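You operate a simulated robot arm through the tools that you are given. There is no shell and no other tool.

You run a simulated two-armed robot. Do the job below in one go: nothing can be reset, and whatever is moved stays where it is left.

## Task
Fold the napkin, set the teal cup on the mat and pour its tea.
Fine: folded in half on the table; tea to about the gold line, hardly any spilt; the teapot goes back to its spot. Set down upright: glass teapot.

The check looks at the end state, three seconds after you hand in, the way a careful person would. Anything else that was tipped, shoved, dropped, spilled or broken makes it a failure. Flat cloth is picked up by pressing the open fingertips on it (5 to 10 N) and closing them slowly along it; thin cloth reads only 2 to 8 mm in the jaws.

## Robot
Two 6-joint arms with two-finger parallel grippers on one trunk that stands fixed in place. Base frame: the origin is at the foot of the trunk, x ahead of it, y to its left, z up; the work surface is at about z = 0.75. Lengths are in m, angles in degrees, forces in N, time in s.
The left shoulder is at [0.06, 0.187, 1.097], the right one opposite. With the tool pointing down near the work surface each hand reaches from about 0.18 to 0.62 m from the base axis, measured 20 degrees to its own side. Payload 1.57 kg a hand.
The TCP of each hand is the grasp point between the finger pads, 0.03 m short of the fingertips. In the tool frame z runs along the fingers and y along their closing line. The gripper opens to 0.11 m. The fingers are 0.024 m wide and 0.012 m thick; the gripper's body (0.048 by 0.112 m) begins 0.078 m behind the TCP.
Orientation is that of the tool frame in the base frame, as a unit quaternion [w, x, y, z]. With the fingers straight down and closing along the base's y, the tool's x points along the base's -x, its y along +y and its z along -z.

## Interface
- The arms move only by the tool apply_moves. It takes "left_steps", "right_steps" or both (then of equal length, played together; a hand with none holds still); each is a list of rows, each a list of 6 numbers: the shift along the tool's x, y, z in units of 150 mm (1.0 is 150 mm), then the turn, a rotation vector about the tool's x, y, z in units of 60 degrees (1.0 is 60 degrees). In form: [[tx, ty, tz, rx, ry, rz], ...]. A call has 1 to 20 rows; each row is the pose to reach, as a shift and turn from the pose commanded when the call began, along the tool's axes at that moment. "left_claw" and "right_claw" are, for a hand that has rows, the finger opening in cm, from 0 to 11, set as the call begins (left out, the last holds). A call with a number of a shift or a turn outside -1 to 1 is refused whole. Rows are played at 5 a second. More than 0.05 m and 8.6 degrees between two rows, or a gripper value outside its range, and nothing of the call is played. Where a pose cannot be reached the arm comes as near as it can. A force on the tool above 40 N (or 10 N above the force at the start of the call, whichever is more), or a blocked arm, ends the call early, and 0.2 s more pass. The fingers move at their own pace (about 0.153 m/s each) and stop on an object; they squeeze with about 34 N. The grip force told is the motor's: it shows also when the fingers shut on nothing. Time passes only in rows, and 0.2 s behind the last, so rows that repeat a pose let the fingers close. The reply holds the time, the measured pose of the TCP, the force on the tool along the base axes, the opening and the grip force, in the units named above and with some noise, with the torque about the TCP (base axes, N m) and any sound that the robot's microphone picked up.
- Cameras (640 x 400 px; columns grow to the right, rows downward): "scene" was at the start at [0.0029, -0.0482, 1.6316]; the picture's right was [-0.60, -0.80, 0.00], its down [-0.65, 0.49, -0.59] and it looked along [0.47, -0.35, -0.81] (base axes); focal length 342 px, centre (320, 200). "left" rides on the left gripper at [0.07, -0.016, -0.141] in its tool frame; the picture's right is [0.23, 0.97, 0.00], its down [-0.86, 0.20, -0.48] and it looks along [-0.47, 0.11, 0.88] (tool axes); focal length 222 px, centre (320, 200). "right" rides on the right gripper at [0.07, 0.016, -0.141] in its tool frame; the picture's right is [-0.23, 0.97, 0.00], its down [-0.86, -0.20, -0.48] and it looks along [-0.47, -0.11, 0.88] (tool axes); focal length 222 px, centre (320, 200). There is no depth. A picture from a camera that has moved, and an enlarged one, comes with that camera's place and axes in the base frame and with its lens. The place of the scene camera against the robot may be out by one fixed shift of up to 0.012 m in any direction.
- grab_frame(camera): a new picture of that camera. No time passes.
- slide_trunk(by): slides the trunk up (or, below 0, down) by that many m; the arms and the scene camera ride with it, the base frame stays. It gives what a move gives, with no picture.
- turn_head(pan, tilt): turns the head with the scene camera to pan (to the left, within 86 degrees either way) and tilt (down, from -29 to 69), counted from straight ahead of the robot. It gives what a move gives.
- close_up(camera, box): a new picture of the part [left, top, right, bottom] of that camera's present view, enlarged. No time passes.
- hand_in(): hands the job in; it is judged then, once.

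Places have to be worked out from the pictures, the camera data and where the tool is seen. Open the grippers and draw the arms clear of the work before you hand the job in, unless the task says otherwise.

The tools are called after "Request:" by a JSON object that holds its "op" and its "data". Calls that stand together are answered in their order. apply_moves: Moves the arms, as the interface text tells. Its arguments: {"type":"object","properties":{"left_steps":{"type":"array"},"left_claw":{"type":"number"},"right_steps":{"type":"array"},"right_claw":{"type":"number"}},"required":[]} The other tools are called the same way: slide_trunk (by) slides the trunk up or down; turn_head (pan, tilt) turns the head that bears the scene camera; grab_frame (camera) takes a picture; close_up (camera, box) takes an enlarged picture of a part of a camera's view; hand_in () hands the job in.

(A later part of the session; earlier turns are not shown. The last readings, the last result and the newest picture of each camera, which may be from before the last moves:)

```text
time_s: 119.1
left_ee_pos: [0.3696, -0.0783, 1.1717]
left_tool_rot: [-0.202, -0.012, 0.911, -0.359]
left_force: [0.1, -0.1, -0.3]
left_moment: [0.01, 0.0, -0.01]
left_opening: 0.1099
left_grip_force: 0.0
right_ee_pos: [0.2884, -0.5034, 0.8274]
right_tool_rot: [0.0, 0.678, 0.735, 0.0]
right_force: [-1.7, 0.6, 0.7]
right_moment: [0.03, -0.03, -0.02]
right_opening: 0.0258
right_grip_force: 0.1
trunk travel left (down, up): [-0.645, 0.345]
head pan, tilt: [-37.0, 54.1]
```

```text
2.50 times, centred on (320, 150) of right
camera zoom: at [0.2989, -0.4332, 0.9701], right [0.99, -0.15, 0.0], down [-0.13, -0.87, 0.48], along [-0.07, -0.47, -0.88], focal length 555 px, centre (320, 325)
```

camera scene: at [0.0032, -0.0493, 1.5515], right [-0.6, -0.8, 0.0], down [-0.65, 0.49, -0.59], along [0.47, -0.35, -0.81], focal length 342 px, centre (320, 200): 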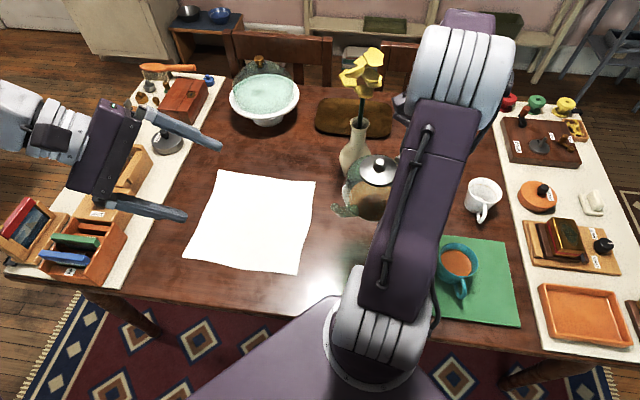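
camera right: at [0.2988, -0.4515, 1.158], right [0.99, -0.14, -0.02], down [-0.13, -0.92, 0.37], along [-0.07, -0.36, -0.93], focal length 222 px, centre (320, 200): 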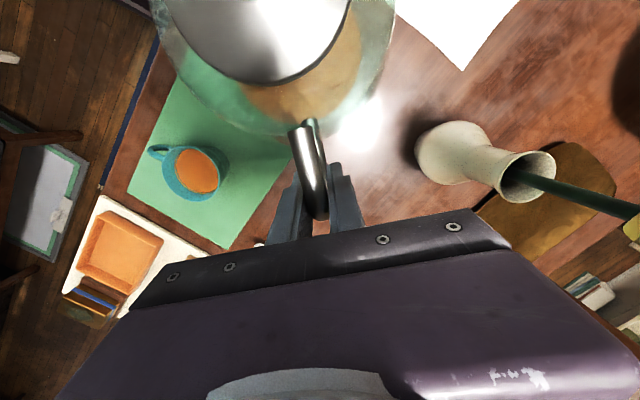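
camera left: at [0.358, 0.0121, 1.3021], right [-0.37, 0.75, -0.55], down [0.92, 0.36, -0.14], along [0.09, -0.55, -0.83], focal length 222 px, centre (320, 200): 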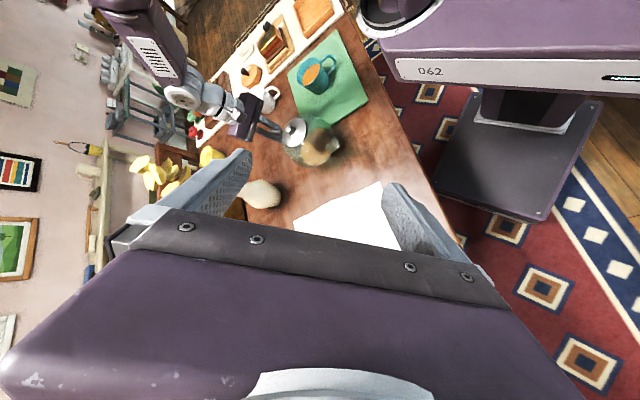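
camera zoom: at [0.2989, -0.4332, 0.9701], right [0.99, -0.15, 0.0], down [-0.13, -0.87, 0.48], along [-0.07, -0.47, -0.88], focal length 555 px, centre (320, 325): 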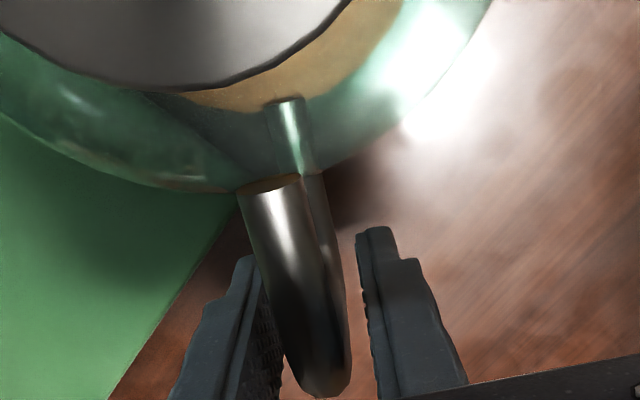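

Vertical now. The handle is 1.5 mm toward the left pad; I shift and close fully.

Request:
{"op": "apply_moves", "data": {"right_steps": [[0, -0.011, 0, 0, 0, 0], [0, -0.011, 0, 0, 0, 0]]}}

Request:
{"op": "apply_moves", "data": {"right_steps": [[0, 0, 0, 0, 0, 0], [0, 0, 0, 0, 0, 0], [0, 0, 0, 0, 0, 0]], "right_claw": 0}}

Request:
{"op": "apply_moves", "data": {"right_steps": [[0, 0, -0.02, 0, 0, 0], [0, 0, -0.06, 0, 0, 0], [0, 0, -0.15, 0, 0, 0], [0, 0, -0.3, 0, 0, 0], [0, 0, -0.48, 0, 0, 0], [0, 0, -0.68, 0, 0, 0], [0, 0, -0.86, 0, 0, 0], [0, 0, -1.0, 0, 0, 0], [0, 0, -1.0, 0, 0, 0]]}}

Request:
{"op": "close_up", "data": {"camera": "right", "box": [240, 70, 400, 230]}}

Request:
{"op": "grab_frame", "data": {"camera": "scene"}}

```text
time_s: 119.7
left_ee_pos: [0.3694, -0.078, 1.1724]
left_tool_rot: [-0.202, -0.013, 0.911, -0.358]
left_force: [-0.1, 0.7, -0.7]
left_moment: [0.0, 0.03, 0.0]
left_opening: 0.11
left_grip_force: 0.0
right_ee_pos: [0.2872, -0.5045, 0.828]
right_tool_rot: [0.0, 0.677, 0.736, 0.001]
right_force: [-0.5, 0.1, 0.0]
right_moment: [0.0, -0.02, 0.01]
right_opening: 0.0259
right_grip_force: 0.0
trunk travel left (down, up): [-0.645, 0.345]
head pan, tilt: [-37.0, 54.1]
```

```text
time_s: 120.5
left_ee_pos: [0.3691, -0.0782, 1.1709]
left_tool_rot: [-0.203, -0.013, 0.911, -0.358]
left_force: [1.1, -0.1, -0.2]
left_moment: [0.02, 0.01, -0.01]
left_opening: 0.11
left_grip_force: 0.1
right_ee_pos: [0.2878, -0.5057, 0.8287]
right_tool_rot: [-0.001, 0.678, 0.735, 0.0]
right_force: [0.2, -0.2, 0.7]
right_moment: [-0.03, 0.29, -0.09]
right_opening: 0.0138
right_grip_force: 30.3
trunk travel left (down, up): [-0.645, 0.345]
head pan, tilt: [-37.0, 54.1]
```

```text
time_s: 122.5
left_ee_pos: [0.3685, -0.0795, 1.1716]
left_tool_rot: [-0.202, -0.013, 0.911, -0.359]
left_force: [0.1, 0.0, 1.2]
left_moment: [-0.04, -0.02, 0.01]
left_opening: 0.1102
left_grip_force: 0.1
right_ee_pos: [0.2884, -0.5053, 0.9782]
right_tool_rot: [-0.002, 0.678, 0.735, 0.0]
right_force: [0.3, -0.4, -6.8]
right_moment: [-0.61, -0.05, 0.01]
right_opening: 0.0137
right_grip_force: 30.4
trunk travel left (down, up): [-0.645, 0.345]
head pan, tilt: [-37.0, 54.1]
```

```text
2.50 times, centred on (320, 150) of right
camera zoom: at [0.298, -0.4347, 1.1205], right [0.99, -0.15, 0.0], down [-0.13, -0.87, 0.48], along [-0.07, -0.47, -0.88], focal length 555 px, centre (320, 325)
```

zoom: 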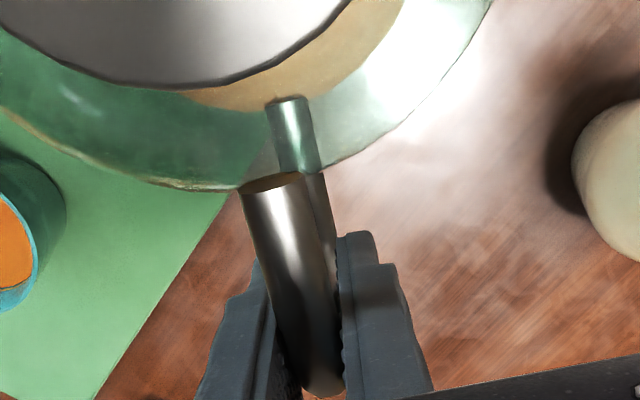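

```text
taken
camera scene: at [0.0036, -0.0492, 1.5515], right [-0.6, -0.8, 0.0], down [-0.65, 0.49, -0.59], along [0.47, -0.35, -0.81], focal length 342 px, centre (320, 200)
```

scene: 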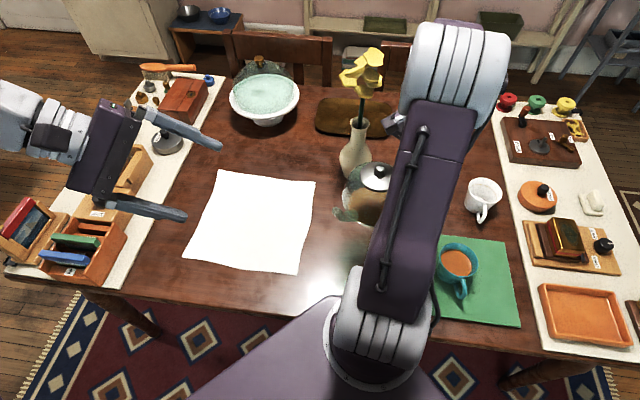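

The pot hangs squarely again (upright, 6.8 N). I turn it back in two stages, high above everything.

Request:
{"op": "apply_moves", "data": {"right_steps": [[0, 0, 0, 0, 0, -0.06], [0, 0, 0, 0, 0, -0.17], [0, 0, 0, 0, 0, -0.29], [0, 0, 0, 0, 0, -0.41], [0, 0, 0, 0, 0, -0.53], [0, 0, 0, 0, 0, -0.65], [0, 0, 0, 0, 0, -0.76], [0, 0, 0, 0, 0, -0.85], [0, 0, 0, 0, 0, -0.875], [0, 0, 0, 0, 0, -0.875]]}}

Request:
{"op": "apply_moves", "data": {"right_steps": [[0, 0, 0, 0, 0, -0.06], [0, 0, 0, 0, 0, -0.17], [0, 0, 0, 0, 0, -0.29], [0, 0, 0, 0, 0, -0.41], [0, 0, 0, 0, 0, -0.53], [0, 0, 0, 0, 0, -0.65], [0, 0, 0, 0, 0, -0.76], [0, 0, 0, 0, 0, -0.85], [0, 0, 0, 0, 0, -0.875], [0, 0, 0, 0, 0, -0.875]]}}

Request:
{"op": "grab_frame", "data": {"camera": "left"}}

```text
time_s: 124.7
left_ee_pos: [0.3692, -0.0784, 1.1714]
left_tool_rot: [-0.202, -0.014, 0.912, -0.358]
left_force: [-0.5, 0.8, -0.7]
left_moment: [-0.02, -0.02, -0.02]
left_opening: 0.11
left_grip_force: 0.0
right_ee_pos: [0.2874, -0.5074, 0.9767]
right_tool_rot: [0.001, 0.282, 0.959, 0.001]
right_force: [0.8, -0.7, -5.9]
right_moment: [-0.36, -0.59, 0.01]
right_opening: 0.0139
right_grip_force: 30.4
trunk travel left (down, up): [-0.645, 0.345]
head pan, tilt: [-37.0, 54.1]
```

```text
time_s: 126.9
left_ee_pos: [0.3699, -0.0767, 1.1729]
left_tool_rot: [-0.203, -0.013, 0.911, -0.358]
left_force: [0.4, 0.2, 0.8]
left_moment: [0.02, 0.03, 0.03]
left_opening: 0.1098
left_grip_force: 0.1
right_ee_pos: [0.2875, -0.5072, 0.9776]
right_tool_rot: [0.0, -0.172, 0.985, 0.002]
right_force: [-0.4, 0.0, -6.0]
right_moment: [0.21, -0.65, -0.01]
right_opening: 0.0139
right_grip_force: 29.5
trunk travel left (down, up): [-0.645, 0.345]
head pan, tilt: [-37.0, 54.1]
```

```text
taken
camera left: at [0.3579, 0.0118, 1.3021], right [-0.37, 0.75, -0.54], down [0.92, 0.36, -0.14], along [0.09, -0.55, -0.83], focal length 222 px, centre (320, 200)
```

left: 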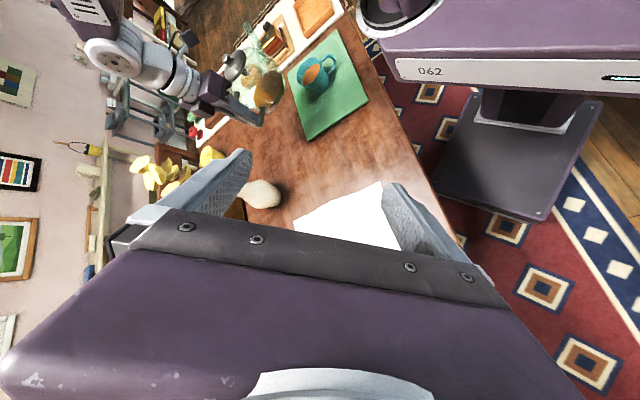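

Good. Before going back to the spot I retract the left hand to the left and upright, out of the right elbow's way.

Request:
{"op": "apply_moves", "data": {"left_steps": [[0.085, 0.16, -0.108, -0.058, -0.01, 0], [0.171, 0.32, -0.215, -0.117, -0.021, 0], [0.256, 0.48, -0.323, -0.175, -0.031, 0]]}}

Request:
{"op": "apply_moves", "data": {"left_steps": [[0.042, 0.098, -0.046, -0.089, -0.061, 0], [0.084, 0.196, -0.091, -0.177, -0.122, 0], [0.127, 0.293, -0.137, -0.266, -0.183, 0], [0.169, 0.391, -0.183, -0.355, -0.243, 0], [0.211, 0.489, -0.228, -0.443, -0.304, 0], [0.253, 0.587, -0.274, -0.532, -0.365, 0]]}}

Request:
{"op": "slide_trunk", "data": {"by": 0.12}}

Request:
{"op": "apply_moves", "data": {"right_steps": [[0, 0, 0.08, 0, 0, 0], [0, 0, 0.22, 0, 0, 0], [0, 0, 0.38, 0, 0, 0], [0, 0, 0.54, 0, 0, 0], [0, 0, 0.7, 0, 0, 0], [0, 0, 0.8, 0, 0, 0], [0, 0, 0.8, 0, 0, 0]]}}

```text
time_s: 127.7
left_ee_pos: [0.3384, 0.0155, 1.1694]
left_tool_rot: [-0.187, 0.0, 0.943, -0.273]
left_force: [-0.3, 0.2, 0.5]
left_moment: [-0.02, 0.04, -0.02]
left_opening: 0.1103
left_grip_force: 0.1
right_ee_pos: [0.2874, -0.5071, 0.9783]
right_tool_rot: [0.0, -0.171, 0.985, 0.001]
right_force: [-0.4, 0.5, -6.0]
right_moment: [0.21, -0.61, 0.01]
right_opening: 0.0139
right_grip_force: 30.3
trunk travel left (down, up): [-0.645, 0.345]
head pan, tilt: [-37.0, 54.1]
```

```text
time_s: 129.1
left_ee_pos: [0.3103, 0.1111, 1.171]
left_tool_rot: [0.001, -0.001, 1.0, 0.001]
left_force: [-0.4, -0.3, 0.1]
left_moment: [-0.05, -0.01, 0.01]
left_opening: 0.11
left_grip_force: 0.1
right_ee_pos: [0.2868, -0.5057, 0.9781]
right_tool_rot: [0.001, -0.171, 0.985, 0.002]
right_force: [0.7, 0.3, -6.4]
right_moment: [0.22, -0.64, 0.01]
right_opening: 0.0138
right_grip_force: 29.9
trunk travel left (down, up): [-0.645, 0.345]
head pan, tilt: [-37.0, 54.1]
```

```text
time_s: 130.6
left_ee_pos: [0.311, 0.1114, 1.2914]
left_tool_rot: [0.0, 0.001, 1.0, 0.0]
left_force: [0.5, -0.3, 0.3]
left_moment: [0.01, -0.02, -0.04]
left_opening: 0.1101
left_grip_force: 0.1
right_ee_pos: [0.288, -0.5071, 1.0978]
right_tool_rot: [0.001, -0.171, 0.985, 0.002]
right_force: [-0.6, -0.4, -6.1]
right_moment: [0.22, -0.61, -0.03]
right_opening: 0.014
right_grip_force: 30.2
trunk travel left (down, up): [-0.765, 0.225]
head pan, tilt: [-37.0, 54.1]
```

```text
time_s: 132.2
left_ee_pos: [0.3105, 0.1114, 1.2901]
left_tool_rot: [-0.001, -0.001, 1.0, 0.0]
left_force: [0.7, 1.0, 1.0]
left_moment: [-0.01, -0.03, -0.03]
left_opening: 0.1097
left_grip_force: 0.1
right_ee_pos: [0.286, -0.5063, 0.9753]
right_tool_rot: [0.001, -0.171, 0.985, 0.002]
right_force: [0.2, 0.2, -5.5]
right_moment: [0.24, -0.61, -0.02]
right_opening: 0.0139
right_grip_force: 30.3
trunk travel left (down, up): [-0.765, 0.225]
head pan, tilt: [-37.0, 54.1]
```

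Steady. I continue with the next trunk steps up, lowering the hand each time.

Request:
{"op": "slide_trunk", "data": {"by": 0.14}}

Request:
{"op": "apply_moves", "data": {"right_steps": [[0, 0, 0.08, 0, 0, 0], [0, 0, 0.24, 0, 0, 0], [0, 0, 0.42, 0, 0, 0], [0, 0, 0.6, 0, 0, 0], [0, 0, 0.78, 0, 0, 0], [0, 0, 0.9, 0, 0, 0], [0, 0, 0.933, 0, 0, 0], [0, 0, 0.933, 0, 0, 0]]}}

Request:
{"op": "slide_trunk", "data": {"by": 0.08}}

Request:
{"op": "apply_moves", "data": {"right_steps": [[0, 0, 0.08, 0, 0, 0], [0, 0, 0.22, 0, 0, 0], [0, 0, 0.38, 0, 0, 0], [0, 0, 0.54, 0, 0, 0], [0, 0, 0.7, 0, 0, 0], [0, 0, 0.8, 0, 0, 0], [0, 0, 0.8, 0, 0, 0]]}}

Request:
{"op": "grab_frame", "data": {"camera": "left"}}

```text
time_s: 133.9
left_ee_pos: [0.3117, 0.111, 1.4297]
left_tool_rot: [0.0, -0.001, 1.0, 0.0]
left_force: [0.3, -0.4, 0.1]
left_moment: [-0.03, 0.03, 0.0]
left_opening: 0.1099
left_grip_force: 0.1
right_ee_pos: [0.288, -0.5075, 1.1159]
right_tool_rot: [0.001, -0.171, 0.985, 0.001]
right_force: [-0.1, -0.3, -5.7]
right_moment: [0.22, -0.62, 0.0]
right_opening: 0.0137
right_grip_force: 30.8
trunk travel left (down, up): [-0.905, 0.085]
head pan, tilt: [-37.0, 54.1]
```

```text
time_s: 135.7
left_ee_pos: [0.311, 0.1113, 1.4295]
left_tool_rot: [0.0, 0.0, 1.0, 0.0]
left_force: [-1.0, -0.1, 0.0]
left_moment: [0.02, 0.02, 0.0]
left_opening: 0.1099
left_grip_force: 0.1
right_ee_pos: [0.2889, -0.5046, 0.9769]
right_tool_rot: [0.001, -0.171, 0.985, 0.001]
right_force: [0.8, -0.2, -6.5]
right_moment: [0.2, -0.62, 0.0]
right_opening: 0.0136
right_grip_force: 30.2
trunk travel left (down, up): [-0.905, 0.085]
head pan, tilt: [-37.0, 54.1]
```

```text
time_s: 136.8
left_ee_pos: [0.3113, 0.1107, 1.5097]
left_tool_rot: [-0.001, 0.001, 1.0, 0.0]
left_force: [-0.5, 0.8, -0.5]
left_moment: [0.0, -0.01, 0.0]
left_opening: 0.11
left_grip_force: 0.0
right_ee_pos: [0.2898, -0.5061, 1.0569]
right_tool_rot: [0.0, -0.171, 0.985, 0.001]
right_force: [-0.1, 0.3, -6.9]
right_moment: [0.26, -0.63, 0.01]
right_opening: 0.0137
right_grip_force: 30.7
trunk travel left (down, up): [-0.985, 0.005]
head pan, tilt: [-37.0, 54.1]
```

```text
time_s: 138.4
left_ee_pos: [0.3111, 0.1105, 1.5096]
left_tool_rot: [0.0, -0.001, 1.0, 0.0]
left_force: [0.3, -0.7, 0.4]
left_moment: [-0.01, -0.02, -0.02]
left_opening: 0.1101
left_grip_force: 0.0
right_ee_pos: [0.2895, -0.5037, 0.9369]
right_tool_rot: [0.001, -0.171, 0.985, 0.002]
right_force: [0.4, -0.5, -6.3]
right_moment: [0.22, -0.61, 0.0]
right_opening: 0.0137
right_grip_force: 30.2
trunk travel left (down, up): [-0.985, 0.005]
head pan, tilt: [-37.0, 54.1]
```

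```text
taken
camera left: at [0.2401, 0.0952, 1.6514], right [-0.23, 0.97, 0.0], down [0.86, 0.2, 0.48], along [0.47, 0.11, -0.88], focal length 222 px, centre (320, 200)
```

left: 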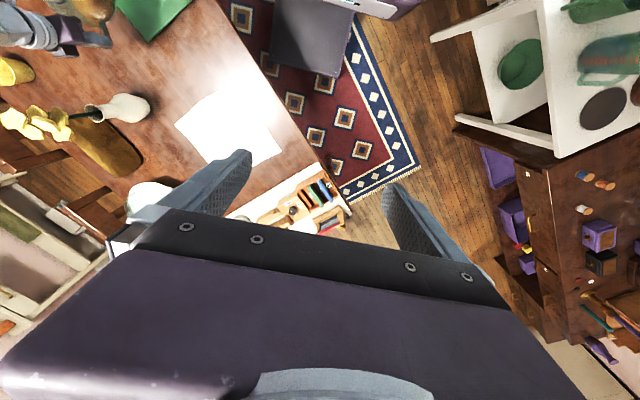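

All steady, tool still vertical. I go to the same waypoint I came through on the way out.

Request:
{"op": "apply_moves", "data": {"right_steps": [[-0.04, 0.06, 0.01, 0, 0, 0], [-0.11, 0.165, 0.03, 0, 0, 0], [-0.185, 0.28, 0.05, 0, 0, 0], [-0.25, 0.385, 0.06, 0, 0, 0], [-0.285, 0.436, 0.067, 0, 0, 0], [-0.285, 0.436, 0.067, 0, 0, 0]]}}

```text
time_s: 139.8
left_ee_pos: [0.3112, 0.1102, 1.5106]
left_tool_rot: [0.0, 0.0, 1.0, 0.0]
left_force: [1.1, 0.4, -0.4]
left_moment: [0.0, 0.04, -0.04]
left_opening: 0.11
left_grip_force: 0.1
right_ee_pos: [0.3079, -0.4297, 0.9269]
right_tool_rot: [0.001, -0.17, 0.985, 0.001]
right_force: [1.0, 1.1, -6.5]
right_moment: [0.2, -0.63, -0.01]
right_opening: 0.0139
right_grip_force: 30.1
trunk travel left (down, up): [-0.985, 0.005]
head pan, tilt: [-37.0, 54.1]
```

On track. Next leg back: to (0.271, -0.326), turning 30°.

Request:
{"op": "apply_moves", "data": {"right_steps": [[0, 0.04, 0, 0, 0, -0.027], [0, 0.13, 0, 0, 0, -0.087], [0.001, 0.235, 0, 0, 0, -0.157], [0.001, 0.345, 0, 0, 0, -0.231], [0.002, 0.455, 0, 0, 0, -0.304], [0.002, 0.56, 0, 0, 0, -0.374], [0.002, 0.655, 0, 0, 0, -0.438], [0.002, 0.715, 0, 0, 0, -0.478], [0.002, 0.736, 0, 0, 0, -0.492], [0.002, 0.736, 0, 0, 0, -0.492]]}}

Request:
{"op": "grab_frame", "data": {"camera": "left"}}

```text
time_s: 142.0
left_ee_pos: [0.3107, 0.1101, 1.5106]
left_tool_rot: [0.0, 0.0, 1.0, 0.0]
left_force: [0.0, 0.8, -0.6]
left_moment: [0.03, -0.04, 0.0]
left_opening: 0.1101
left_grip_force: 0.1
right_ee_pos: [0.2694, -0.3247, 0.9265]
right_tool_rot: [0.001, -0.417, 0.909, 0.001]
right_force: [0.6, -0.8, -6.8]
right_moment: [0.46, -0.46, -0.05]
right_opening: 0.0139
right_grip_force: 30.0
trunk travel left (down, up): [-0.985, 0.005]
head pan, tilt: [-37.0, 54.1]
```

```text
taken
camera left: at [0.2403, 0.0953, 1.6514], right [-0.23, 0.97, 0.0], down [0.86, 0.2, 0.48], along [0.47, 0.11, -0.88], focal length 222 px, centre (320, 200)
```

left: 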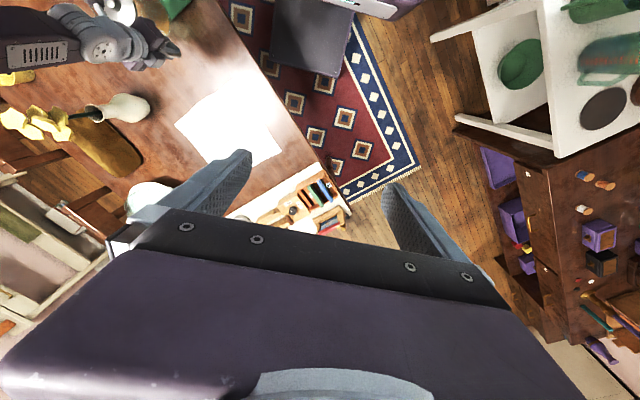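

Crossed cleanly. Last leg: over the pot's original spot, turning the remaining 30°.

Request:
{"op": "apply_moves", "data": {"right_steps": [[-0.02, 0.035, 0, 0, 0, -0.027], [-0.07, 0.113, 0, 0, 0, -0.089], [-0.126, 0.204, 0, 0, 0, -0.16], [-0.185, 0.3, 0, 0, 0, -0.236], [-0.244, 0.395, 0, 0, 0, -0.311], [-0.3, 0.487, 0, 0, 0, -0.383], [-0.35, 0.57, 0, 0, 0, -0.448], [-0.384, 0.622, 0, 0, 0, -0.489], [-0.395, 0.64, 0, 0, 0, -0.503], [-0.395, 0.64, 0, 0, 0, -0.503]]}}

Request:
{"op": "close_up", "data": {"camera": "right", "box": [240, 70, 400, 230]}}

```text
time_s: 144.2
left_ee_pos: [0.3113, 0.1117, 1.5106]
left_tool_rot: [0.0, 0.0, 1.0, 0.0]
left_force: [0.6, -0.3, 0.1]
left_moment: [0.03, 0.04, 0.05]
left_opening: 0.11
left_grip_force: 0.1
right_ee_pos: [0.2351, -0.2156, 0.9278]
right_tool_rot: [0.0, -0.639, 0.769, 0.001]
right_force: [-0.2, 0.7, -6.4]
right_moment: [0.62, -0.11, 0.01]
right_opening: 0.0136
right_grip_force: 30.1
trunk travel left (down, up): [-0.985, 0.005]
head pan, tilt: [-37.0, 54.1]
```

```text
2.50 times, centred on (320, 150) of right
camera zoom: at [0.2063, -0.2824, 1.0684], right [-0.92, 0.4, 0.0], down [0.35, 0.8, 0.48], along [0.19, 0.44, -0.88], focal length 555 px, centre (320, 325)
```

zoom: 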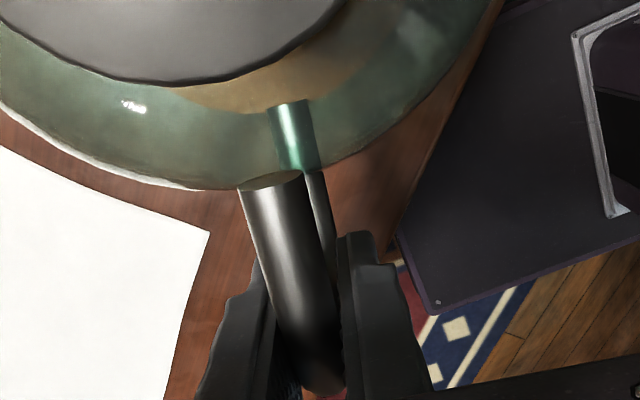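

Over the spot, and the handle sits in the grip exactly as at the pickup. I lower to just above the table.

Request:
{"op": "apply_moves", "data": {"right_steps": [[0.01, 0, 0.08, 0, 0, 0], [0.01, 0, 0.2, 0, 0, 0], [0.01, 0, 0.34, 0, 0, 0], [0.01, 0, 0.48, 0, 0, 0], [0.01, 0, 0.58, 0, 0, 0], [0.01, 0, 0.625, 0, 0, 0], [0.01, 0, 0.635, 0, 0, 0], [0.01, 0, 0.635, 0, 0, 0]]}}

```text
time_s: 146.0
left_ee_pos: [0.3119, 0.1128, 1.5095]
left_tool_rot: [0.001, 0.0, 1.0, -0.001]
left_force: [0.7, -0.8, 0.7]
left_moment: [0.03, 0.03, -0.04]
left_opening: 0.1102
left_grip_force: 0.0
right_ee_pos: [0.2373, -0.2183, 0.8307]
right_tool_rot: [0.0, -0.638, 0.77, -0.001]
right_force: [0.7, 0.1, 4.3]
right_moment: [-1.0, 0.2, 0.08]
right_opening: 0.0138
right_grip_force: 30.2
trunk travel left (down, up): [-0.985, 0.005]
head pan, tilt: [-37.0, 54.1]
```

The spout-side edge touched first, so the pot leans about 1.5° spout-down. I lift 3 mm, take out that lean and 2 mm of offset, and lower again.

Request:
{"op": "apply_moves", "data": {"right_steps": [[0, 0, -0.02, 0, 0, 0], [0, 0.007, -0.02, 0, 0.014, 0], [0, 0.014, -0.02, 0, 0.028, 0], [0, 0.014, -0.01, 0, 0.028, 0], [0, 0.014, 0, 0, 0.028, 0], [0, 0.014, 0.005, 0, 0.028, 0]]}}

```text
time_s: 147.4
left_ee_pos: [0.3107, 0.111, 1.5102]
left_tool_rot: [0.0, 0.0, 1.0, 0.0]
left_force: [-0.3, 0.0, -0.2]
left_moment: [0.01, -0.03, 0.01]
left_opening: 0.1101
left_grip_force: 0.0
right_ee_pos: [0.233, -0.2174, 0.8315]
right_tool_rot: [-0.011, -0.639, 0.769, -0.009]
right_force: [0.1, 0.0, -5.7]
right_moment: [0.63, -0.12, 0.02]
right_opening: 0.014
right_grip_force: 30.2
trunk travel left (down, up): [-0.985, 0.005]
head pan, tilt: [-37.0, 54.1]
```

Hanging free again at (0.233, -0.217). I shift 1.5 mm back and lower another few millimetres.

Request:
{"op": "apply_moves", "data": {"right_steps": [[0, -0.01, 0, 0, 0, 0], [0, -0.01, 0.01, 0, 0, 0], [0, -0.01, 0.02, 0, 0, 0], [0, -0.01, 0.02, 0, 0, 0]]}}

```text
time_s: 148.4
left_ee_pos: [0.3107, 0.1113, 1.5106]
left_tool_rot: [0.0, -0.001, 1.0, 0.0]
left_force: [-0.3, -0.6, -0.5]
left_moment: [0.03, -0.02, 0.0]
left_opening: 0.1097
left_grip_force: 0.1
right_ee_pos: [0.2345, -0.2186, 0.828]
right_tool_rot: [-0.011, -0.639, 0.769, -0.008]
right_force: [0.1, -2.5, 3.8]
right_moment: [-0.06, 0.05, 0.0]
right_opening: 0.0139
right_grip_force: 29.9
trunk travel left (down, up): [-0.985, 0.005]
head pan, tilt: [-37.0, 54.1]
```

The table now takes the weight under the pot's middle, at the original hand position. I open the fingers and check.

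Request:
{"op": "apply_moves", "data": {"right_steps": [[0, 0, 0, 0, 0, 0], [0, 0, 0, 0, 0, 0], [0, 0, 0, 0, 0, 0]], "right_claw": 2.4}}

Request:
{"op": "close_up", "data": {"camera": "right", "box": [240, 70, 400, 230]}}

```text
time_s: 149.2
left_ee_pos: [0.3111, 0.1121, 1.5102]
left_tool_rot: [0.0, -0.001, 1.0, -0.001]
left_force: [-0.4, -0.7, -0.8]
left_moment: [-0.01, -0.01, 0.0]
left_opening: 0.11
left_grip_force: 0.1
right_ee_pos: [0.2353, -0.219, 0.8275]
right_tool_rot: [-0.011, -0.639, 0.769, -0.009]
right_force: [-0.8, 0.0, -0.4]
right_moment: [0.0, 0.01, 0.0]
right_opening: 0.0239
right_grip_force: 0.1
trunk travel left (down, up): [-0.985, 0.005]
head pan, tilt: [-37.0, 54.1]
```

```text
2.50 times, centred on (320, 150) of right
camera zoom: at [0.2063, -0.2797, 0.9712], right [-0.92, 0.4, -0.01], down [0.36, 0.82, 0.45], along [0.19, 0.41, -0.89], focal length 555 px, centre (320, 325)
```

zoom: 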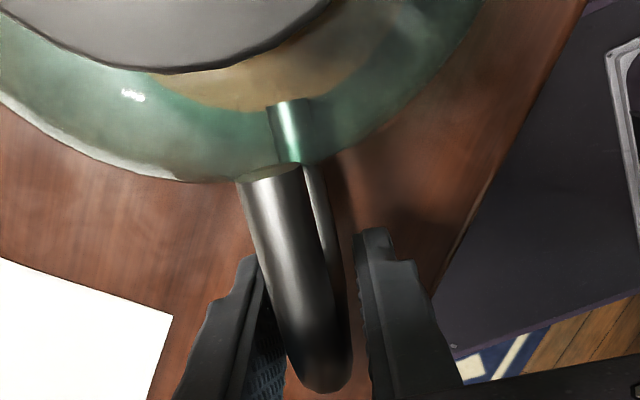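

The pot stands on its spot. I open wider and rise straight up, clear of the handle.

Request:
{"op": "apply_moves", "data": {"right_steps": [[0, 0, 0, 0, 0, 0], [0, 0, 0, 0, 0, 0], [0, 0, -0.1, 0, 0, 0], [0, 0, -0.25, 0, 0, 0], [0, 0, -0.45, 0, -0.028, 0], [0, 0, -0.7, 0, -0.028, 0], [0, 0, -0.95, 0, -0.028, 0]], "right_claw": 5}}

Request:
{"op": "grab_frame", "data": {"camera": "right"}}

Request:
{"op": "grab_frame", "data": {"camera": "left"}}

Request:
{"op": "grab_frame", "data": {"camera": "scene"}}

```text
time_s: 150.8
left_ee_pos: [0.3107, 0.1127, 1.5101]
left_tool_rot: [0.001, 0.001, 1.0, -0.001]
left_force: [0.1, -0.3, -0.2]
left_moment: [-0.05, 0.01, 0.02]
left_opening: 0.11
left_grip_force: 0.1
right_ee_pos: [0.2349, -0.2135, 0.9693]
right_tool_rot: [0.001, -0.638, 0.77, 0.001]
right_force: [-0.2, -0.1, 0.0]
right_moment: [0.0, 0.0, 0.01]
right_opening: 0.0503
right_grip_force: 0.0
trunk travel left (down, up): [-0.985, 0.005]
head pan, tilt: [-37.0, 54.1]
```

```text
taken
camera right: at [0.2066, -0.279, 1.1102], right [-0.92, 0.4, 0.0], down [0.35, 0.8, 0.48], along [0.19, 0.44, -0.88], focal length 222 px, centre (320, 200)
```

right: 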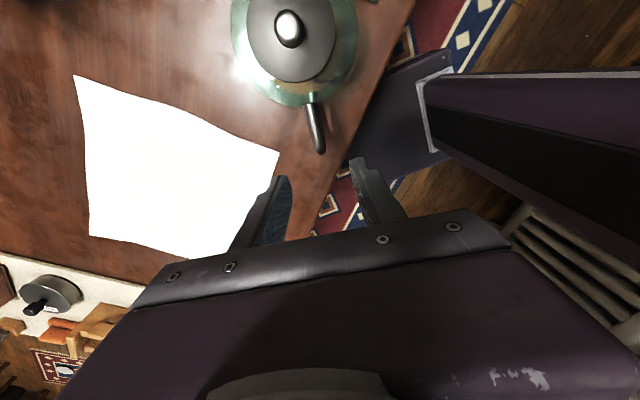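

```text
taken
camera left: at [0.2395, 0.0971, 1.6514], right [-0.23, 0.97, 0.0], down [0.86, 0.2, 0.48], along [0.47, 0.11, -0.88], focal length 222 px, centre (320, 200)
```

left: 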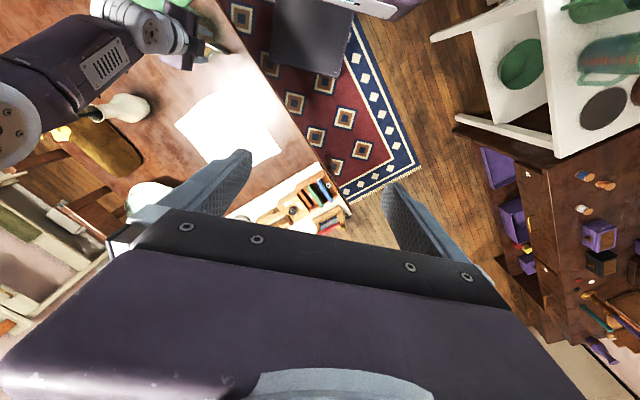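

```text
taken
camera scene: at [0.0026, -0.0472, 1.8916], right [-0.6, -0.8, 0.0], down [-0.65, 0.49, -0.59], along [0.47, -0.35, -0.81], focal length 342 px, centre (320, 200)
```

scene: 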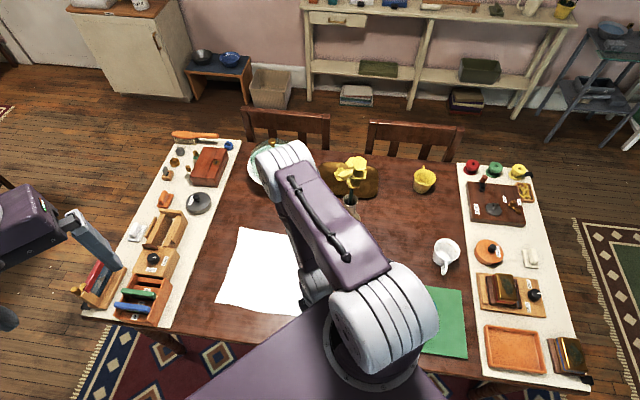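

The pot is back exactly where it stood (knob at (0.214, -0.322), as before). Now the napkin; I look closely at its corners from the left camera.

Request:
{"op": "close_up", "data": {"camera": "left", "box": [150, 60, 310, 180]}}

Request:
{"op": "close_up", "data": {"camera": "scene", "box": [200, 210, 330, 330]}}

```text
3.33 times, centred on (230, 120) of left
camera zoom: at [0.2395, 0.0971, 1.6514], right [-0.23, 0.97, 0.0], down [0.86, 0.2, 0.48], along [0.47, 0.11, -0.88], focal length 740 px, centre (620, 467)
```

zoom: 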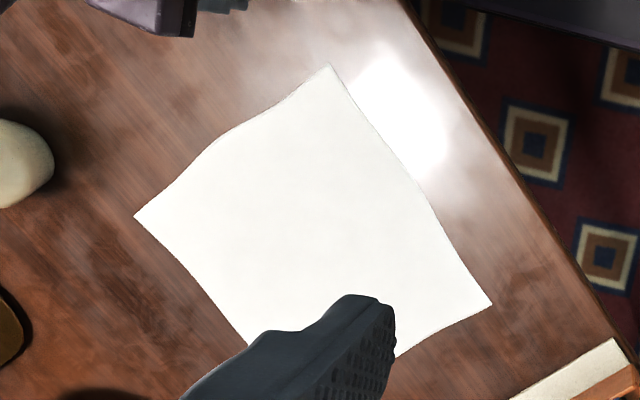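

```text
3.33 times, centred on (265, 270) of scene
camera zoom: at [0.0026, -0.0472, 1.8916], right [-0.6, -0.8, 0.0], down [-0.65, 0.49, -0.59], along [0.47, -0.35, -0.81], focal length 1141 px, centre (503, -33)
```

zoom: 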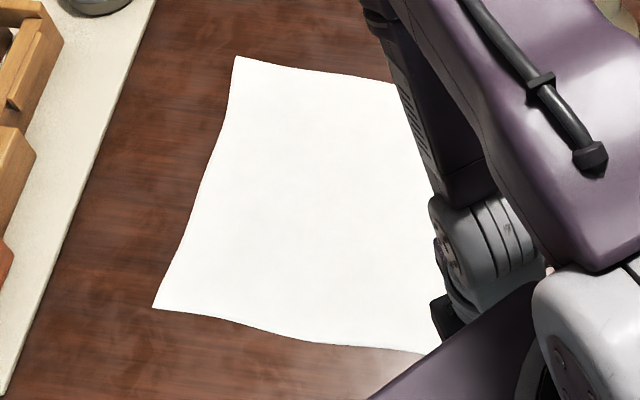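

The napkin's corners are near C (0.309, -0.205), B (0.517, -0.419), A (0.734, -0.212) and D (0.525, 0.002), 0.30 m square. I will pinch C and D, lift, turn the cloth and lay it folded within reach. First I bring the right hand away from the pot along the known-good path.

Request:
{"op": "apply_moves", "data": {"right_steps": [[0.11, -0.06, -0.1, 0, 0, 0.083], [0.22, -0.12, -0.2, 0, 0, 0.167], [0.33, -0.18, -0.2, 0, 0, 0.25], [0.44, -0.24, -0.2, 0, 0, 0.333], [0.55, -0.3, -0.2, 0, 0, 0.417], [0.659, -0.359, -0.2, 0, 0, 0.5], [0.659, -0.359, -0.2, 0, 0, 0.5]]}}

```text
time_s: 152.4
left_ee_pos: [0.3102, 0.1101, 1.5104]
left_tool_rot: [0.0, 0.0, 1.0, 0.0]
left_force: [-0.4, 0.4, 0.4]
left_moment: [-0.01, -0.02, 0.01]
left_opening: 0.1101
left_grip_force: 0.1
right_ee_pos: [0.2691, -0.3206, 1.0021]
right_tool_rot: [0.002, -0.417, 0.909, 0.0]
right_force: [0.2, 0.8, 0.1]
right_moment: [0.0, 0.01, -0.01]
right_opening: 0.0499
right_grip_force: 0.0
trunk travel left (down, up): [-0.985, 0.005]
head pan, tilt: [-37.0, 54.1]
```

Good. I continue outward to natural posture, turning the hand back to its default heading.

Request:
{"op": "apply_moves", "data": {"right_steps": [[0.046, -0.1, -0.05, 0, 0, 0.103], [0.092, -0.2, -0.1, 0, 0, 0.205], [0.138, -0.3, -0.15, 0, 0, 0.308], [0.184, -0.4, -0.2, 0, 0, 0.411], [0.23, -0.5, -0.25, 0, 0, 0.514], [0.275, -0.6, -0.3, 0, 0, 0.616], [0.321, -0.7, -0.35, 0, 0, 0.719], [0.367, -0.8, -0.4, 0, 0, 0.822], [0.367, -0.8, -0.4, 0, 0, 0.822]]}}

Request:
{"op": "slide_trunk", "data": {"by": -0.1}}

Request:
{"op": "apply_moves", "data": {"right_steps": [[0, 0, -0.25, 0, 0, 0], [0, 0, -0.5, 0, 0, 0], [0, 0, -0.75, 0, 0, 0], [0, 0, -1.0, 0, 0, 0]]}}

```text
time_s: 154.4
left_ee_pos: [0.3101, 0.1115, 1.5101]
left_tool_rot: [0.0, 0.0, 1.0, 0.0]
left_force: [0.3, 0.5, 0.1]
left_moment: [0.02, 0.0, -0.01]
left_opening: 0.1101
left_grip_force: 0.1
right_ee_pos: [0.325, -0.4415, 1.0619]
right_tool_rot: [-0.001, 0.0, 1.0, 0.001]
right_force: [0.2, -0.4, -0.4]
right_moment: [0.0, 0.01, 0.04]
right_opening: 0.0502
right_grip_force: 0.0
trunk travel left (down, up): [-0.985, 0.005]
head pan, tilt: [-37.0, 54.1]
```

```text
time_s: 155.8
left_ee_pos: [0.3108, 0.1118, 1.4098]
left_tool_rot: [0.0, 0.0, 1.0, 0.0]
left_force: [-0.4, -0.5, -0.1]
left_moment: [0.03, 0.01, 0.02]
left_opening: 0.1101
left_grip_force: 0.0
right_ee_pos: [0.3258, -0.441, 0.962]
right_tool_rot: [0.0, -0.001, 1.0, 0.0]
right_force: [0.3, 0.4, -0.4]
right_moment: [-0.01, -0.01, 0.01]
right_opening: 0.0501
right_grip_force: 0.0
trunk travel left (down, up): [-0.885, 0.105]
head pan, tilt: [-37.0, 54.1]
```

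```text
time_s: 156.8
left_ee_pos: [0.3096, 0.1122, 1.4096]
left_tool_rot: [0.0, 0.0, 1.0, -0.001]
left_force: [0.4, 0.7, -0.8]
left_moment: [0.0, -0.01, 0.02]
left_opening: 0.11
left_grip_force: 0.0
right_ee_pos: [0.3266, -0.4388, 1.1107]
right_tool_rot: [0.001, -0.001, 1.0, 0.002]
right_force: [0.2, 0.0, -0.3]
right_moment: [0.0, 0.0, 0.02]
right_opening: 0.05
right_grip_force: 0.1
trunk travel left (down, up): [-0.885, 0.105]
head pan, tilt: [-37.0, 54.1]
```

Both arms are in natural posture. I lower the trunk to bring the shoulders to about z = 1.0 for the cloth work.

Request:
{"op": "slide_trunk", "data": {"by": -0.14}}

Request:
{"op": "apply_moves", "data": {"right_steps": [[0, 0.05, -0.25, 0, 0, 0], [0, 0.1, -0.5, 0, 0, 0], [0, 0.15, -0.75, 0, 0, 0], [0, 0.2, -1.0, 0, 0, 0]]}}

Request:
{"op": "slide_trunk", "data": {"by": -0.117}}

Request:
{"op": "grab_frame", "data": {"camera": "scene"}}

Request:
{"op": "grab_frame", "data": {"camera": "right"}}

Request:
{"op": "grab_frame", "data": {"camera": "left"}}

```text
time_s: 158.4
left_ee_pos: [0.3111, 0.1121, 1.2711]
left_tool_rot: [0.0, 0.0, 1.0, 0.0]
left_force: [0.4, 0.2, 0.3]
left_moment: [0.01, 0.04, 0.01]
left_opening: 0.1102
left_grip_force: 0.1
right_ee_pos: [0.3246, -0.4398, 0.9691]
right_tool_rot: [0.0, 0.0, 1.0, 0.001]
right_force: [0.4, 0.0, -0.1]
right_moment: [0.01, 0.03, 0.01]
right_opening: 0.0502
right_grip_force: 0.0
trunk travel left (down, up): [-0.745, 0.245]
head pan, tilt: [-37.0, 54.1]
```

```text
time_s: 159.4
left_ee_pos: [0.3107, 0.1136, 1.2698]
left_tool_rot: [0.0, 0.0, 1.0, -0.001]
left_force: [0.4, -1.2, 0.7]
left_moment: [0.0, 0.01, -0.02]
left_opening: 0.1099
left_grip_force: 0.0
right_ee_pos: [0.3219, -0.4105, 1.1212]
right_tool_rot: [0.001, 0.0, 1.0, 0.0]
right_force: [-0.2, -1.5, 0.3]
right_moment: [-0.03, 0.01, 0.0]
right_opening: 0.0503
right_grip_force: 0.1
trunk travel left (down, up): [-0.745, 0.245]
head pan, tilt: [-37.0, 54.1]
```

```text
time_s: 160.9
left_ee_pos: [0.311, 0.1127, 1.1536]
left_tool_rot: [-0.001, 0.0, 1.0, 0.0]
left_force: [-0.3, 0.2, 0.2]
left_moment: [0.03, 0.02, 0.04]
left_opening: 0.11
left_grip_force: 0.0
right_ee_pos: [0.323, -0.4109, 1.0036]
right_tool_rot: [0.0, -0.001, 1.0, 0.001]
right_force: [-0.1, 0.7, 0.4]
right_moment: [-0.01, 0.01, -0.03]
right_opening: 0.0501
right_grip_force: 0.2
trunk travel left (down, up): [-0.628, 0.362]
head pan, tilt: [-37.0, 54.1]
```

```text
taken
camera scene: at [0.0028, -0.0481, 1.5346], right [-0.6, -0.8, 0.0], down [-0.65, 0.49, -0.59], along [0.47, -0.35, -0.81], focal length 342 px, centre (320, 200)
```

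scene: 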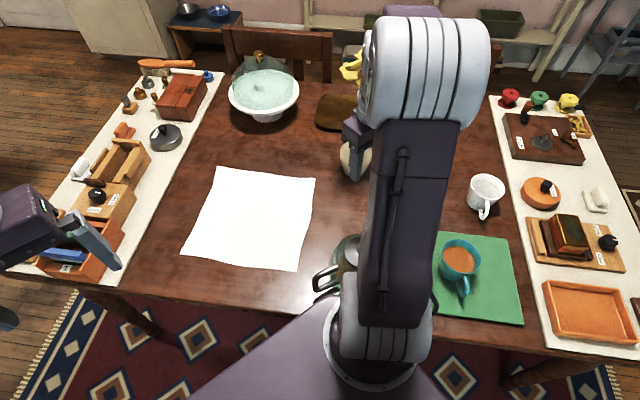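

```text
taken
camera right: at [0.2529, -0.3944, 1.1453], right [0.23, 0.97, 0.0], down [0.85, -0.2, 0.48], along [0.47, -0.11, -0.88], focal length 222 px, centre (320, 200)
```

right: 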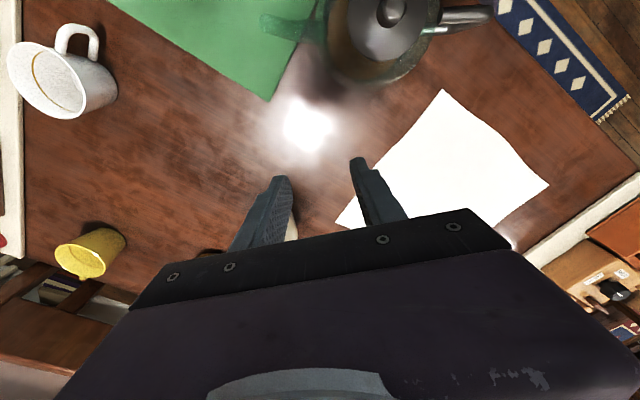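

```text
taken
camera left: at [0.2397, 0.0963, 1.2945], right [-0.23, 0.97, 0.0], down [0.86, 0.2, 0.48], along [0.47, 0.11, -0.88], focal length 222 px, centre (320, 200)
```

left: 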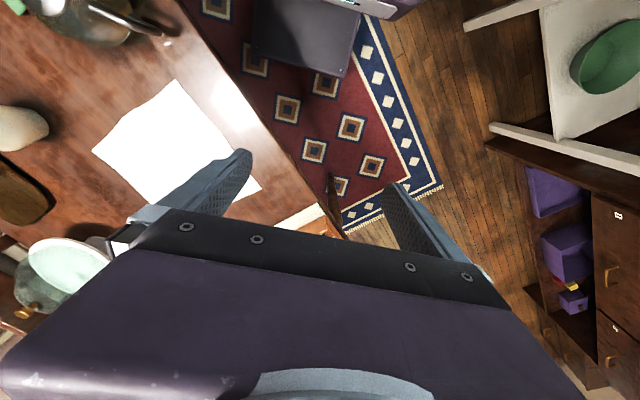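

Shoulders at z = 1.0. I bring both hands toward the corners, C for the right and D for the left, turning each 46° so the fingers close along the napkin's near edge.

Request:
{"op": "apply_moves", "data": {"left_steps": [[-0.099, -0.068, 0.121, 0, 0, 0.055], [-0.197, -0.136, 0.243, 0, 0, 0.109], [-0.296, -0.204, 0.364, 0, 0, 0.164], [-0.394, -0.273, 0.486, 0, 0, 0.219], [-0.493, -0.341, 0.607, 0, 0, 0.274], [-0.591, -0.409, 0.729, 0, 0, 0.328], [-0.69, -0.477, 0.85, 0, 0, 0.383]], "right_steps": [[-0.009, 0.1, 0, 0, 0, 0.055], [-0.017, 0.2, 0, 0, 0, 0.109], [-0.026, 0.3, 0, 0, 0, 0.164], [-0.034, 0.4, 0, 0, 0, 0.219], [-0.043, 0.5, 0, 0, 0, 0.274], [-0.051, 0.6, 0, 0, 0, 0.328], [-0.06, 0.7, 0, 0, 0, 0.383]], "left_claw": 3.4, "right_claw": 3.4}}

```text
time_s: 162.5
left_ee_pos: [0.4157, 0.0405, 1.0259]
left_tool_rot: [-0.001, 0.2, 0.98, 0.001]
left_force: [0.6, 0.1, -0.6]
left_moment: [-0.02, 0.02, -0.02]
left_opening: 0.0342
left_grip_force: 0.1
right_ee_pos: [0.3319, -0.3044, 1.0024]
right_tool_rot: [0.0, 0.199, 0.98, 0.0]
right_force: [0.0, -1.5, -0.4]
right_moment: [0.0, -0.01, -0.02]
right_opening: 0.0341
right_grip_force: 0.0
trunk travel left (down, up): [-0.628, 0.362]
head pan, tilt: [-37.0, 54.1]
```

Both follow. I finish the turn and come down to about z = 0.90 above the two pinch points.

Request:
{"op": "apply_moves", "data": {"left_steps": [[-0.116, -0.024, 0.12, 0, 0, 0.055], [-0.232, -0.047, 0.24, 0, 0, 0.109], [-0.348, -0.071, 0.36, 0, 0, 0.164], [-0.463, -0.095, 0.48, 0, 0, 0.219], [-0.579, -0.119, 0.6, 0, 0, 0.274], [-0.695, -0.142, 0.72, 0, 0, 0.328], [-0.811, -0.166, 0.84, 0, 0, 0.383]], "right_steps": [[0.031, 0.096, 0.05, 0, 0, 0.055], [0.063, 0.191, 0.12, 0, 0, 0.109], [0.094, 0.287, 0.2, 0, 0, 0.164], [0.125, 0.383, 0.3, 0, 0, 0.219], [0.156, 0.479, 0.42, 0, 0, 0.274], [0.188, 0.574, 0.55, 0, 0, 0.328], [0.219, 0.67, 0.667, 0, 0, 0.383]]}}

Request:
{"op": "grab_frame", "data": {"camera": "right"}}

Request:
{"op": "grab_frame", "data": {"camera": "left"}}

Request:
{"op": "grab_frame", "data": {"camera": "scene"}}

```text
time_s: 164.1
left_ee_pos: [0.5188, -0.0315, 0.8964]
left_tool_rot: [-0.001, 0.391, 0.92, 0.0]
left_force: [0.3, 0.1, 0.1]
left_moment: [0.0, 0.03, 0.0]
left_opening: 0.0338
left_grip_force: 0.1
right_ee_pos: [0.3414, -0.199, 0.9009]
right_tool_rot: [-0.001, 0.39, 0.921, -0.001]
right_force: [-0.1, 0.1, -0.3]
right_moment: [-0.01, -0.02, -0.02]
right_opening: 0.0341
right_grip_force: 0.0
trunk travel left (down, up): [-0.628, 0.362]
head pan, tilt: [-37.0, 54.1]
```

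```text
taken
camera right: at [0.3061, -0.1377, 1.0434], right [0.86, 0.51, 0.0], down [0.45, -0.75, 0.48], along [0.24, -0.41, -0.88], focal length 222 px, centre (320, 200)
```

right: 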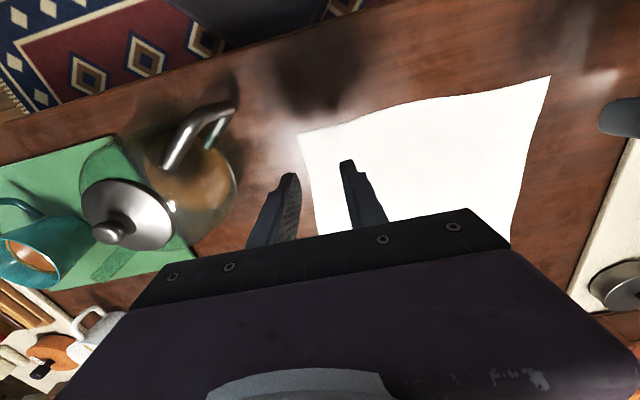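

```text
taken
camera left: at [0.4565, 0.0077, 1.0384], right [0.54, 0.84, 0.0], down [0.74, -0.48, 0.48], along [0.4, -0.26, -0.88], focal length 222 px, centre (320, 200)
```

left: 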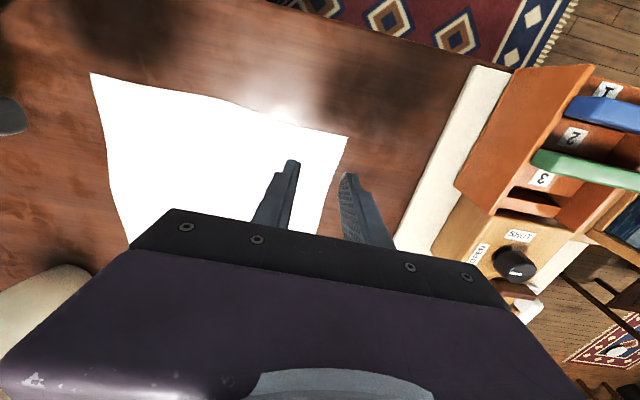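

```text
taken
camera scene: at [0.0049, -0.048, 1.5346], right [-0.6, -0.8, 0.0], down [-0.65, 0.49, -0.59], along [0.47, -0.35, -0.81], focal length 342 px, centre (320, 200)
```

scene: 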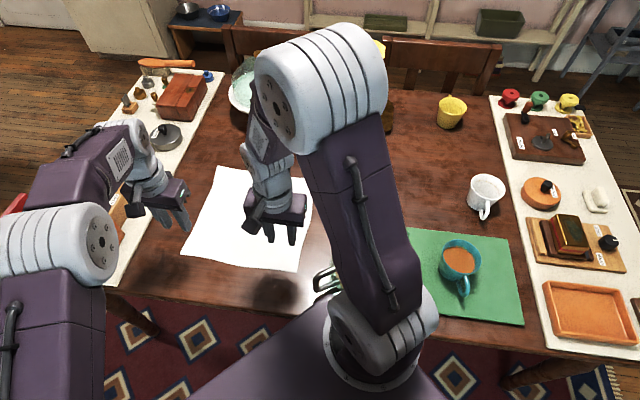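

The corners are seen at C (0.315, -0.205) and D (0.530, 0.002). I narrow the fingers to 24 mm, nudge the right hand a few millimetres inward, and lower both to just above the cloth.

Request:
{"op": "apply_moves", "data": {"left_steps": [[0, 0, 0.15, 0, 0, 0], [0, 0, 0.33, 0, 0, 0], [0, 0, 0.5, 0, 0, 0], [0, 0, 0.63, 0, 0, 0], [0, 0, 0.69, 0, 0, 0], [0, 0, 0.69, 0, 0, 0]], "right_steps": [[-0.027, 0.04, 0.15, 0, 0, 0], [-0.027, 0.04, 0.33, 0, 0, 0], [-0.027, 0.04, 0.5, 0, 0, 0], [-0.027, 0.04, 0.65, 0, 0, 0], [-0.027, 0.04, 0.72, 0, 0, 0], [-0.027, 0.04, 0.72, 0, 0, 0]], "left_claw": 2.4, "right_claw": 2.4}}

Request:
{"op": "grab_frame", "data": {"camera": "right"}}

Request:
{"op": "grab_frame", "data": {"camera": "left"}}

```text
time_s: 165.5
left_ee_pos: [0.517, -0.0294, 0.7936]
left_tool_rot: [0.0, 0.391, 0.92, 0.0]
left_force: [0.3, -1.0, 0.2]
left_moment: [0.03, -0.02, 0.0]
left_opening: 0.024
left_grip_force: 0.1
right_ee_pos: [0.3491, -0.1986, 0.7946]
right_tool_rot: [0.001, 0.39, 0.921, 0.0]
right_force: [0.2, -0.3, 0.8]
right_moment: [0.02, 0.02, 0.02]
right_opening: 0.0239
right_grip_force: 0.0
trunk travel left (down, up): [-0.628, 0.362]
head pan, tilt: [-37.0, 54.1]
```

```text
taken
camera right: at [0.3127, -0.1367, 0.936], right [0.86, 0.51, 0.0], down [0.45, -0.75, 0.48], along [0.25, -0.41, -0.88], focal length 222 px, centre (320, 200)
```

right: 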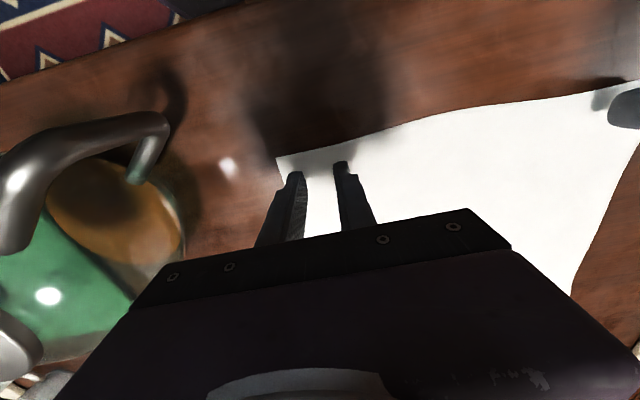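

```text
taken
camera left: at [0.4545, 0.0095, 0.9358], right [0.54, 0.84, 0.0], down [0.74, -0.48, 0.48], along [0.4, -0.26, -0.88], focal length 222 px, centre (320, 200)
```

left: 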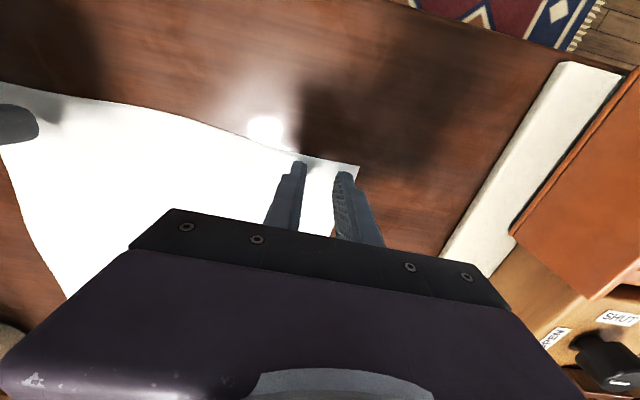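

Both hands hover over their corners, fingertips about 14 mm inside the near edge. I press down step by step to find contact.

Request:
{"op": "apply_moves", "data": {"left_steps": [[0, 0, 0.04, 0, 0, 0], [0, 0, 0.073, 0, 0, 0], [0, 0, 0.073, 0, 0, 0]], "right_steps": [[0, 0, 0.045, 0, 0, 0], [0, 0, 0.08, 0, 0, 0], [0, 0, 0.08, 0, 0, 0]]}}

```text
time_s: 166.3
left_ee_pos: [0.5165, -0.0318, 0.784]
left_tool_rot: [0.001, 0.391, 0.921, -0.001]
left_force: [-0.4, -0.1, 0.4]
left_moment: [0.0, 0.0, -0.02]
left_opening: 0.0241
left_grip_force: 0.1
right_ee_pos: [0.348, -0.2003, 0.7836]
right_tool_rot: [-0.001, 0.39, 0.921, 0.001]
right_force: [0.1, -0.3, -0.3]
right_moment: [-0.02, 0.02, 0.01]
right_opening: 0.0239
right_grip_force: 0.1
trunk travel left (down, up): [-0.628, 0.362]
head pan, tilt: [-37.0, 54.1]
```

No contact yet at z = 0.784; I go down 2 mm more on each.

Request:
{"op": "apply_moves", "data": {"left_steps": [[0, 0, 0.007, 0, 0, 0], [0, 0, 0.014, 0, 0, 0], [0, 0, 0.014, 0, 0, 0]], "right_steps": [[0, 0, 0.007, 0, 0, 0], [0, 0, 0.014, 0, 0, 0], [0, 0, 0.014, 0, 0, 0]]}}

```text
time_s: 167.1
left_ee_pos: [0.5158, -0.0317, 0.7817]
left_tool_rot: [0.0, 0.391, 0.92, 0.0]
left_force: [-0.9, -0.1, 0.1]
left_moment: [0.01, 0.04, 0.02]
left_opening: 0.024
left_grip_force: 0.2
right_ee_pos: [0.3488, -0.1983, 0.7819]
right_tool_rot: [0.0, 0.39, 0.921, 0.0]
right_force: [-0.5, 0.4, 1.6]
right_moment: [0.0, 0.01, -0.01]
right_opening: 0.0239
right_grip_force: 0.1
trunk travel left (down, up): [-0.628, 0.362]
head pan, tilt: [-37.0, 54.1]
```

Request:
{"op": "apply_moves", "data": {"left_steps": [[0, 0, 0.007, 0, 0, 0], [0, 0, 0.014, 0, 0, 0], [0, 0, 0.014, 0, 0, 0]], "right_steps": [[0, 0, 0.005, 0, 0, 0], [0, 0, 0.01, 0, 0, 0], [0, 0, 0.01, 0, 0, 0]]}}

```text
time_s: 167.9
left_ee_pos: [0.5144, -0.0292, 0.783]
left_tool_rot: [0.001, 0.391, 0.92, 0.0]
left_force: [-0.2, 0.7, 0.1]
left_moment: [0.02, -0.01, 0.03]
left_opening: 0.0237
left_grip_force: 0.0
right_ee_pos: [0.3478, -0.1985, 0.7811]
right_tool_rot: [0.001, 0.39, 0.921, 0.002]
right_force: [2.5, -1.1, 20.3]
right_moment: [-0.15, 0.17, 0.03]
right_opening: 0.0238
right_grip_force: 0.0
trunk travel left (down, up): [-0.628, 0.362]
head pan, tilt: [-37.0, 54.1]
```

The right presses 20 N, so I ease it 0.8 mm; the left needs a bit more.

Request:
{"op": "apply_moves", "data": {"left_steps": [[0, 0, 0.004, 0, 0, 0], [0, 0, 0.008, 0, 0, 0], [0, 0, 0.008, 0, 0, 0]], "right_steps": [[0, 0, -0.003, 0, 0, 0], [0, 0, -0.006, 0, 0, 0], [0, 0, -0.006, 0, 0, 0]]}}

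```text
time_s: 168.7
left_ee_pos: [0.5166, -0.0293, 0.7803]
left_tool_rot: [0.0, 0.391, 0.921, 0.0]
left_force: [1.0, 0.3, 7.1]
left_moment: [-0.05, -0.01, -0.02]
left_opening: 0.0239
left_grip_force: 0.1
right_ee_pos: [0.3474, -0.1989, 0.7817]
right_tool_rot: [0.0, 0.389, 0.921, 0.001]
right_force: [1.1, -2.2, 8.6]
right_moment: [-0.08, 0.09, 0.04]
right_opening: 0.0239
right_grip_force: 0.1
trunk travel left (down, up): [-0.628, 0.362]
head pan, tilt: [-37.0, 54.1]
```

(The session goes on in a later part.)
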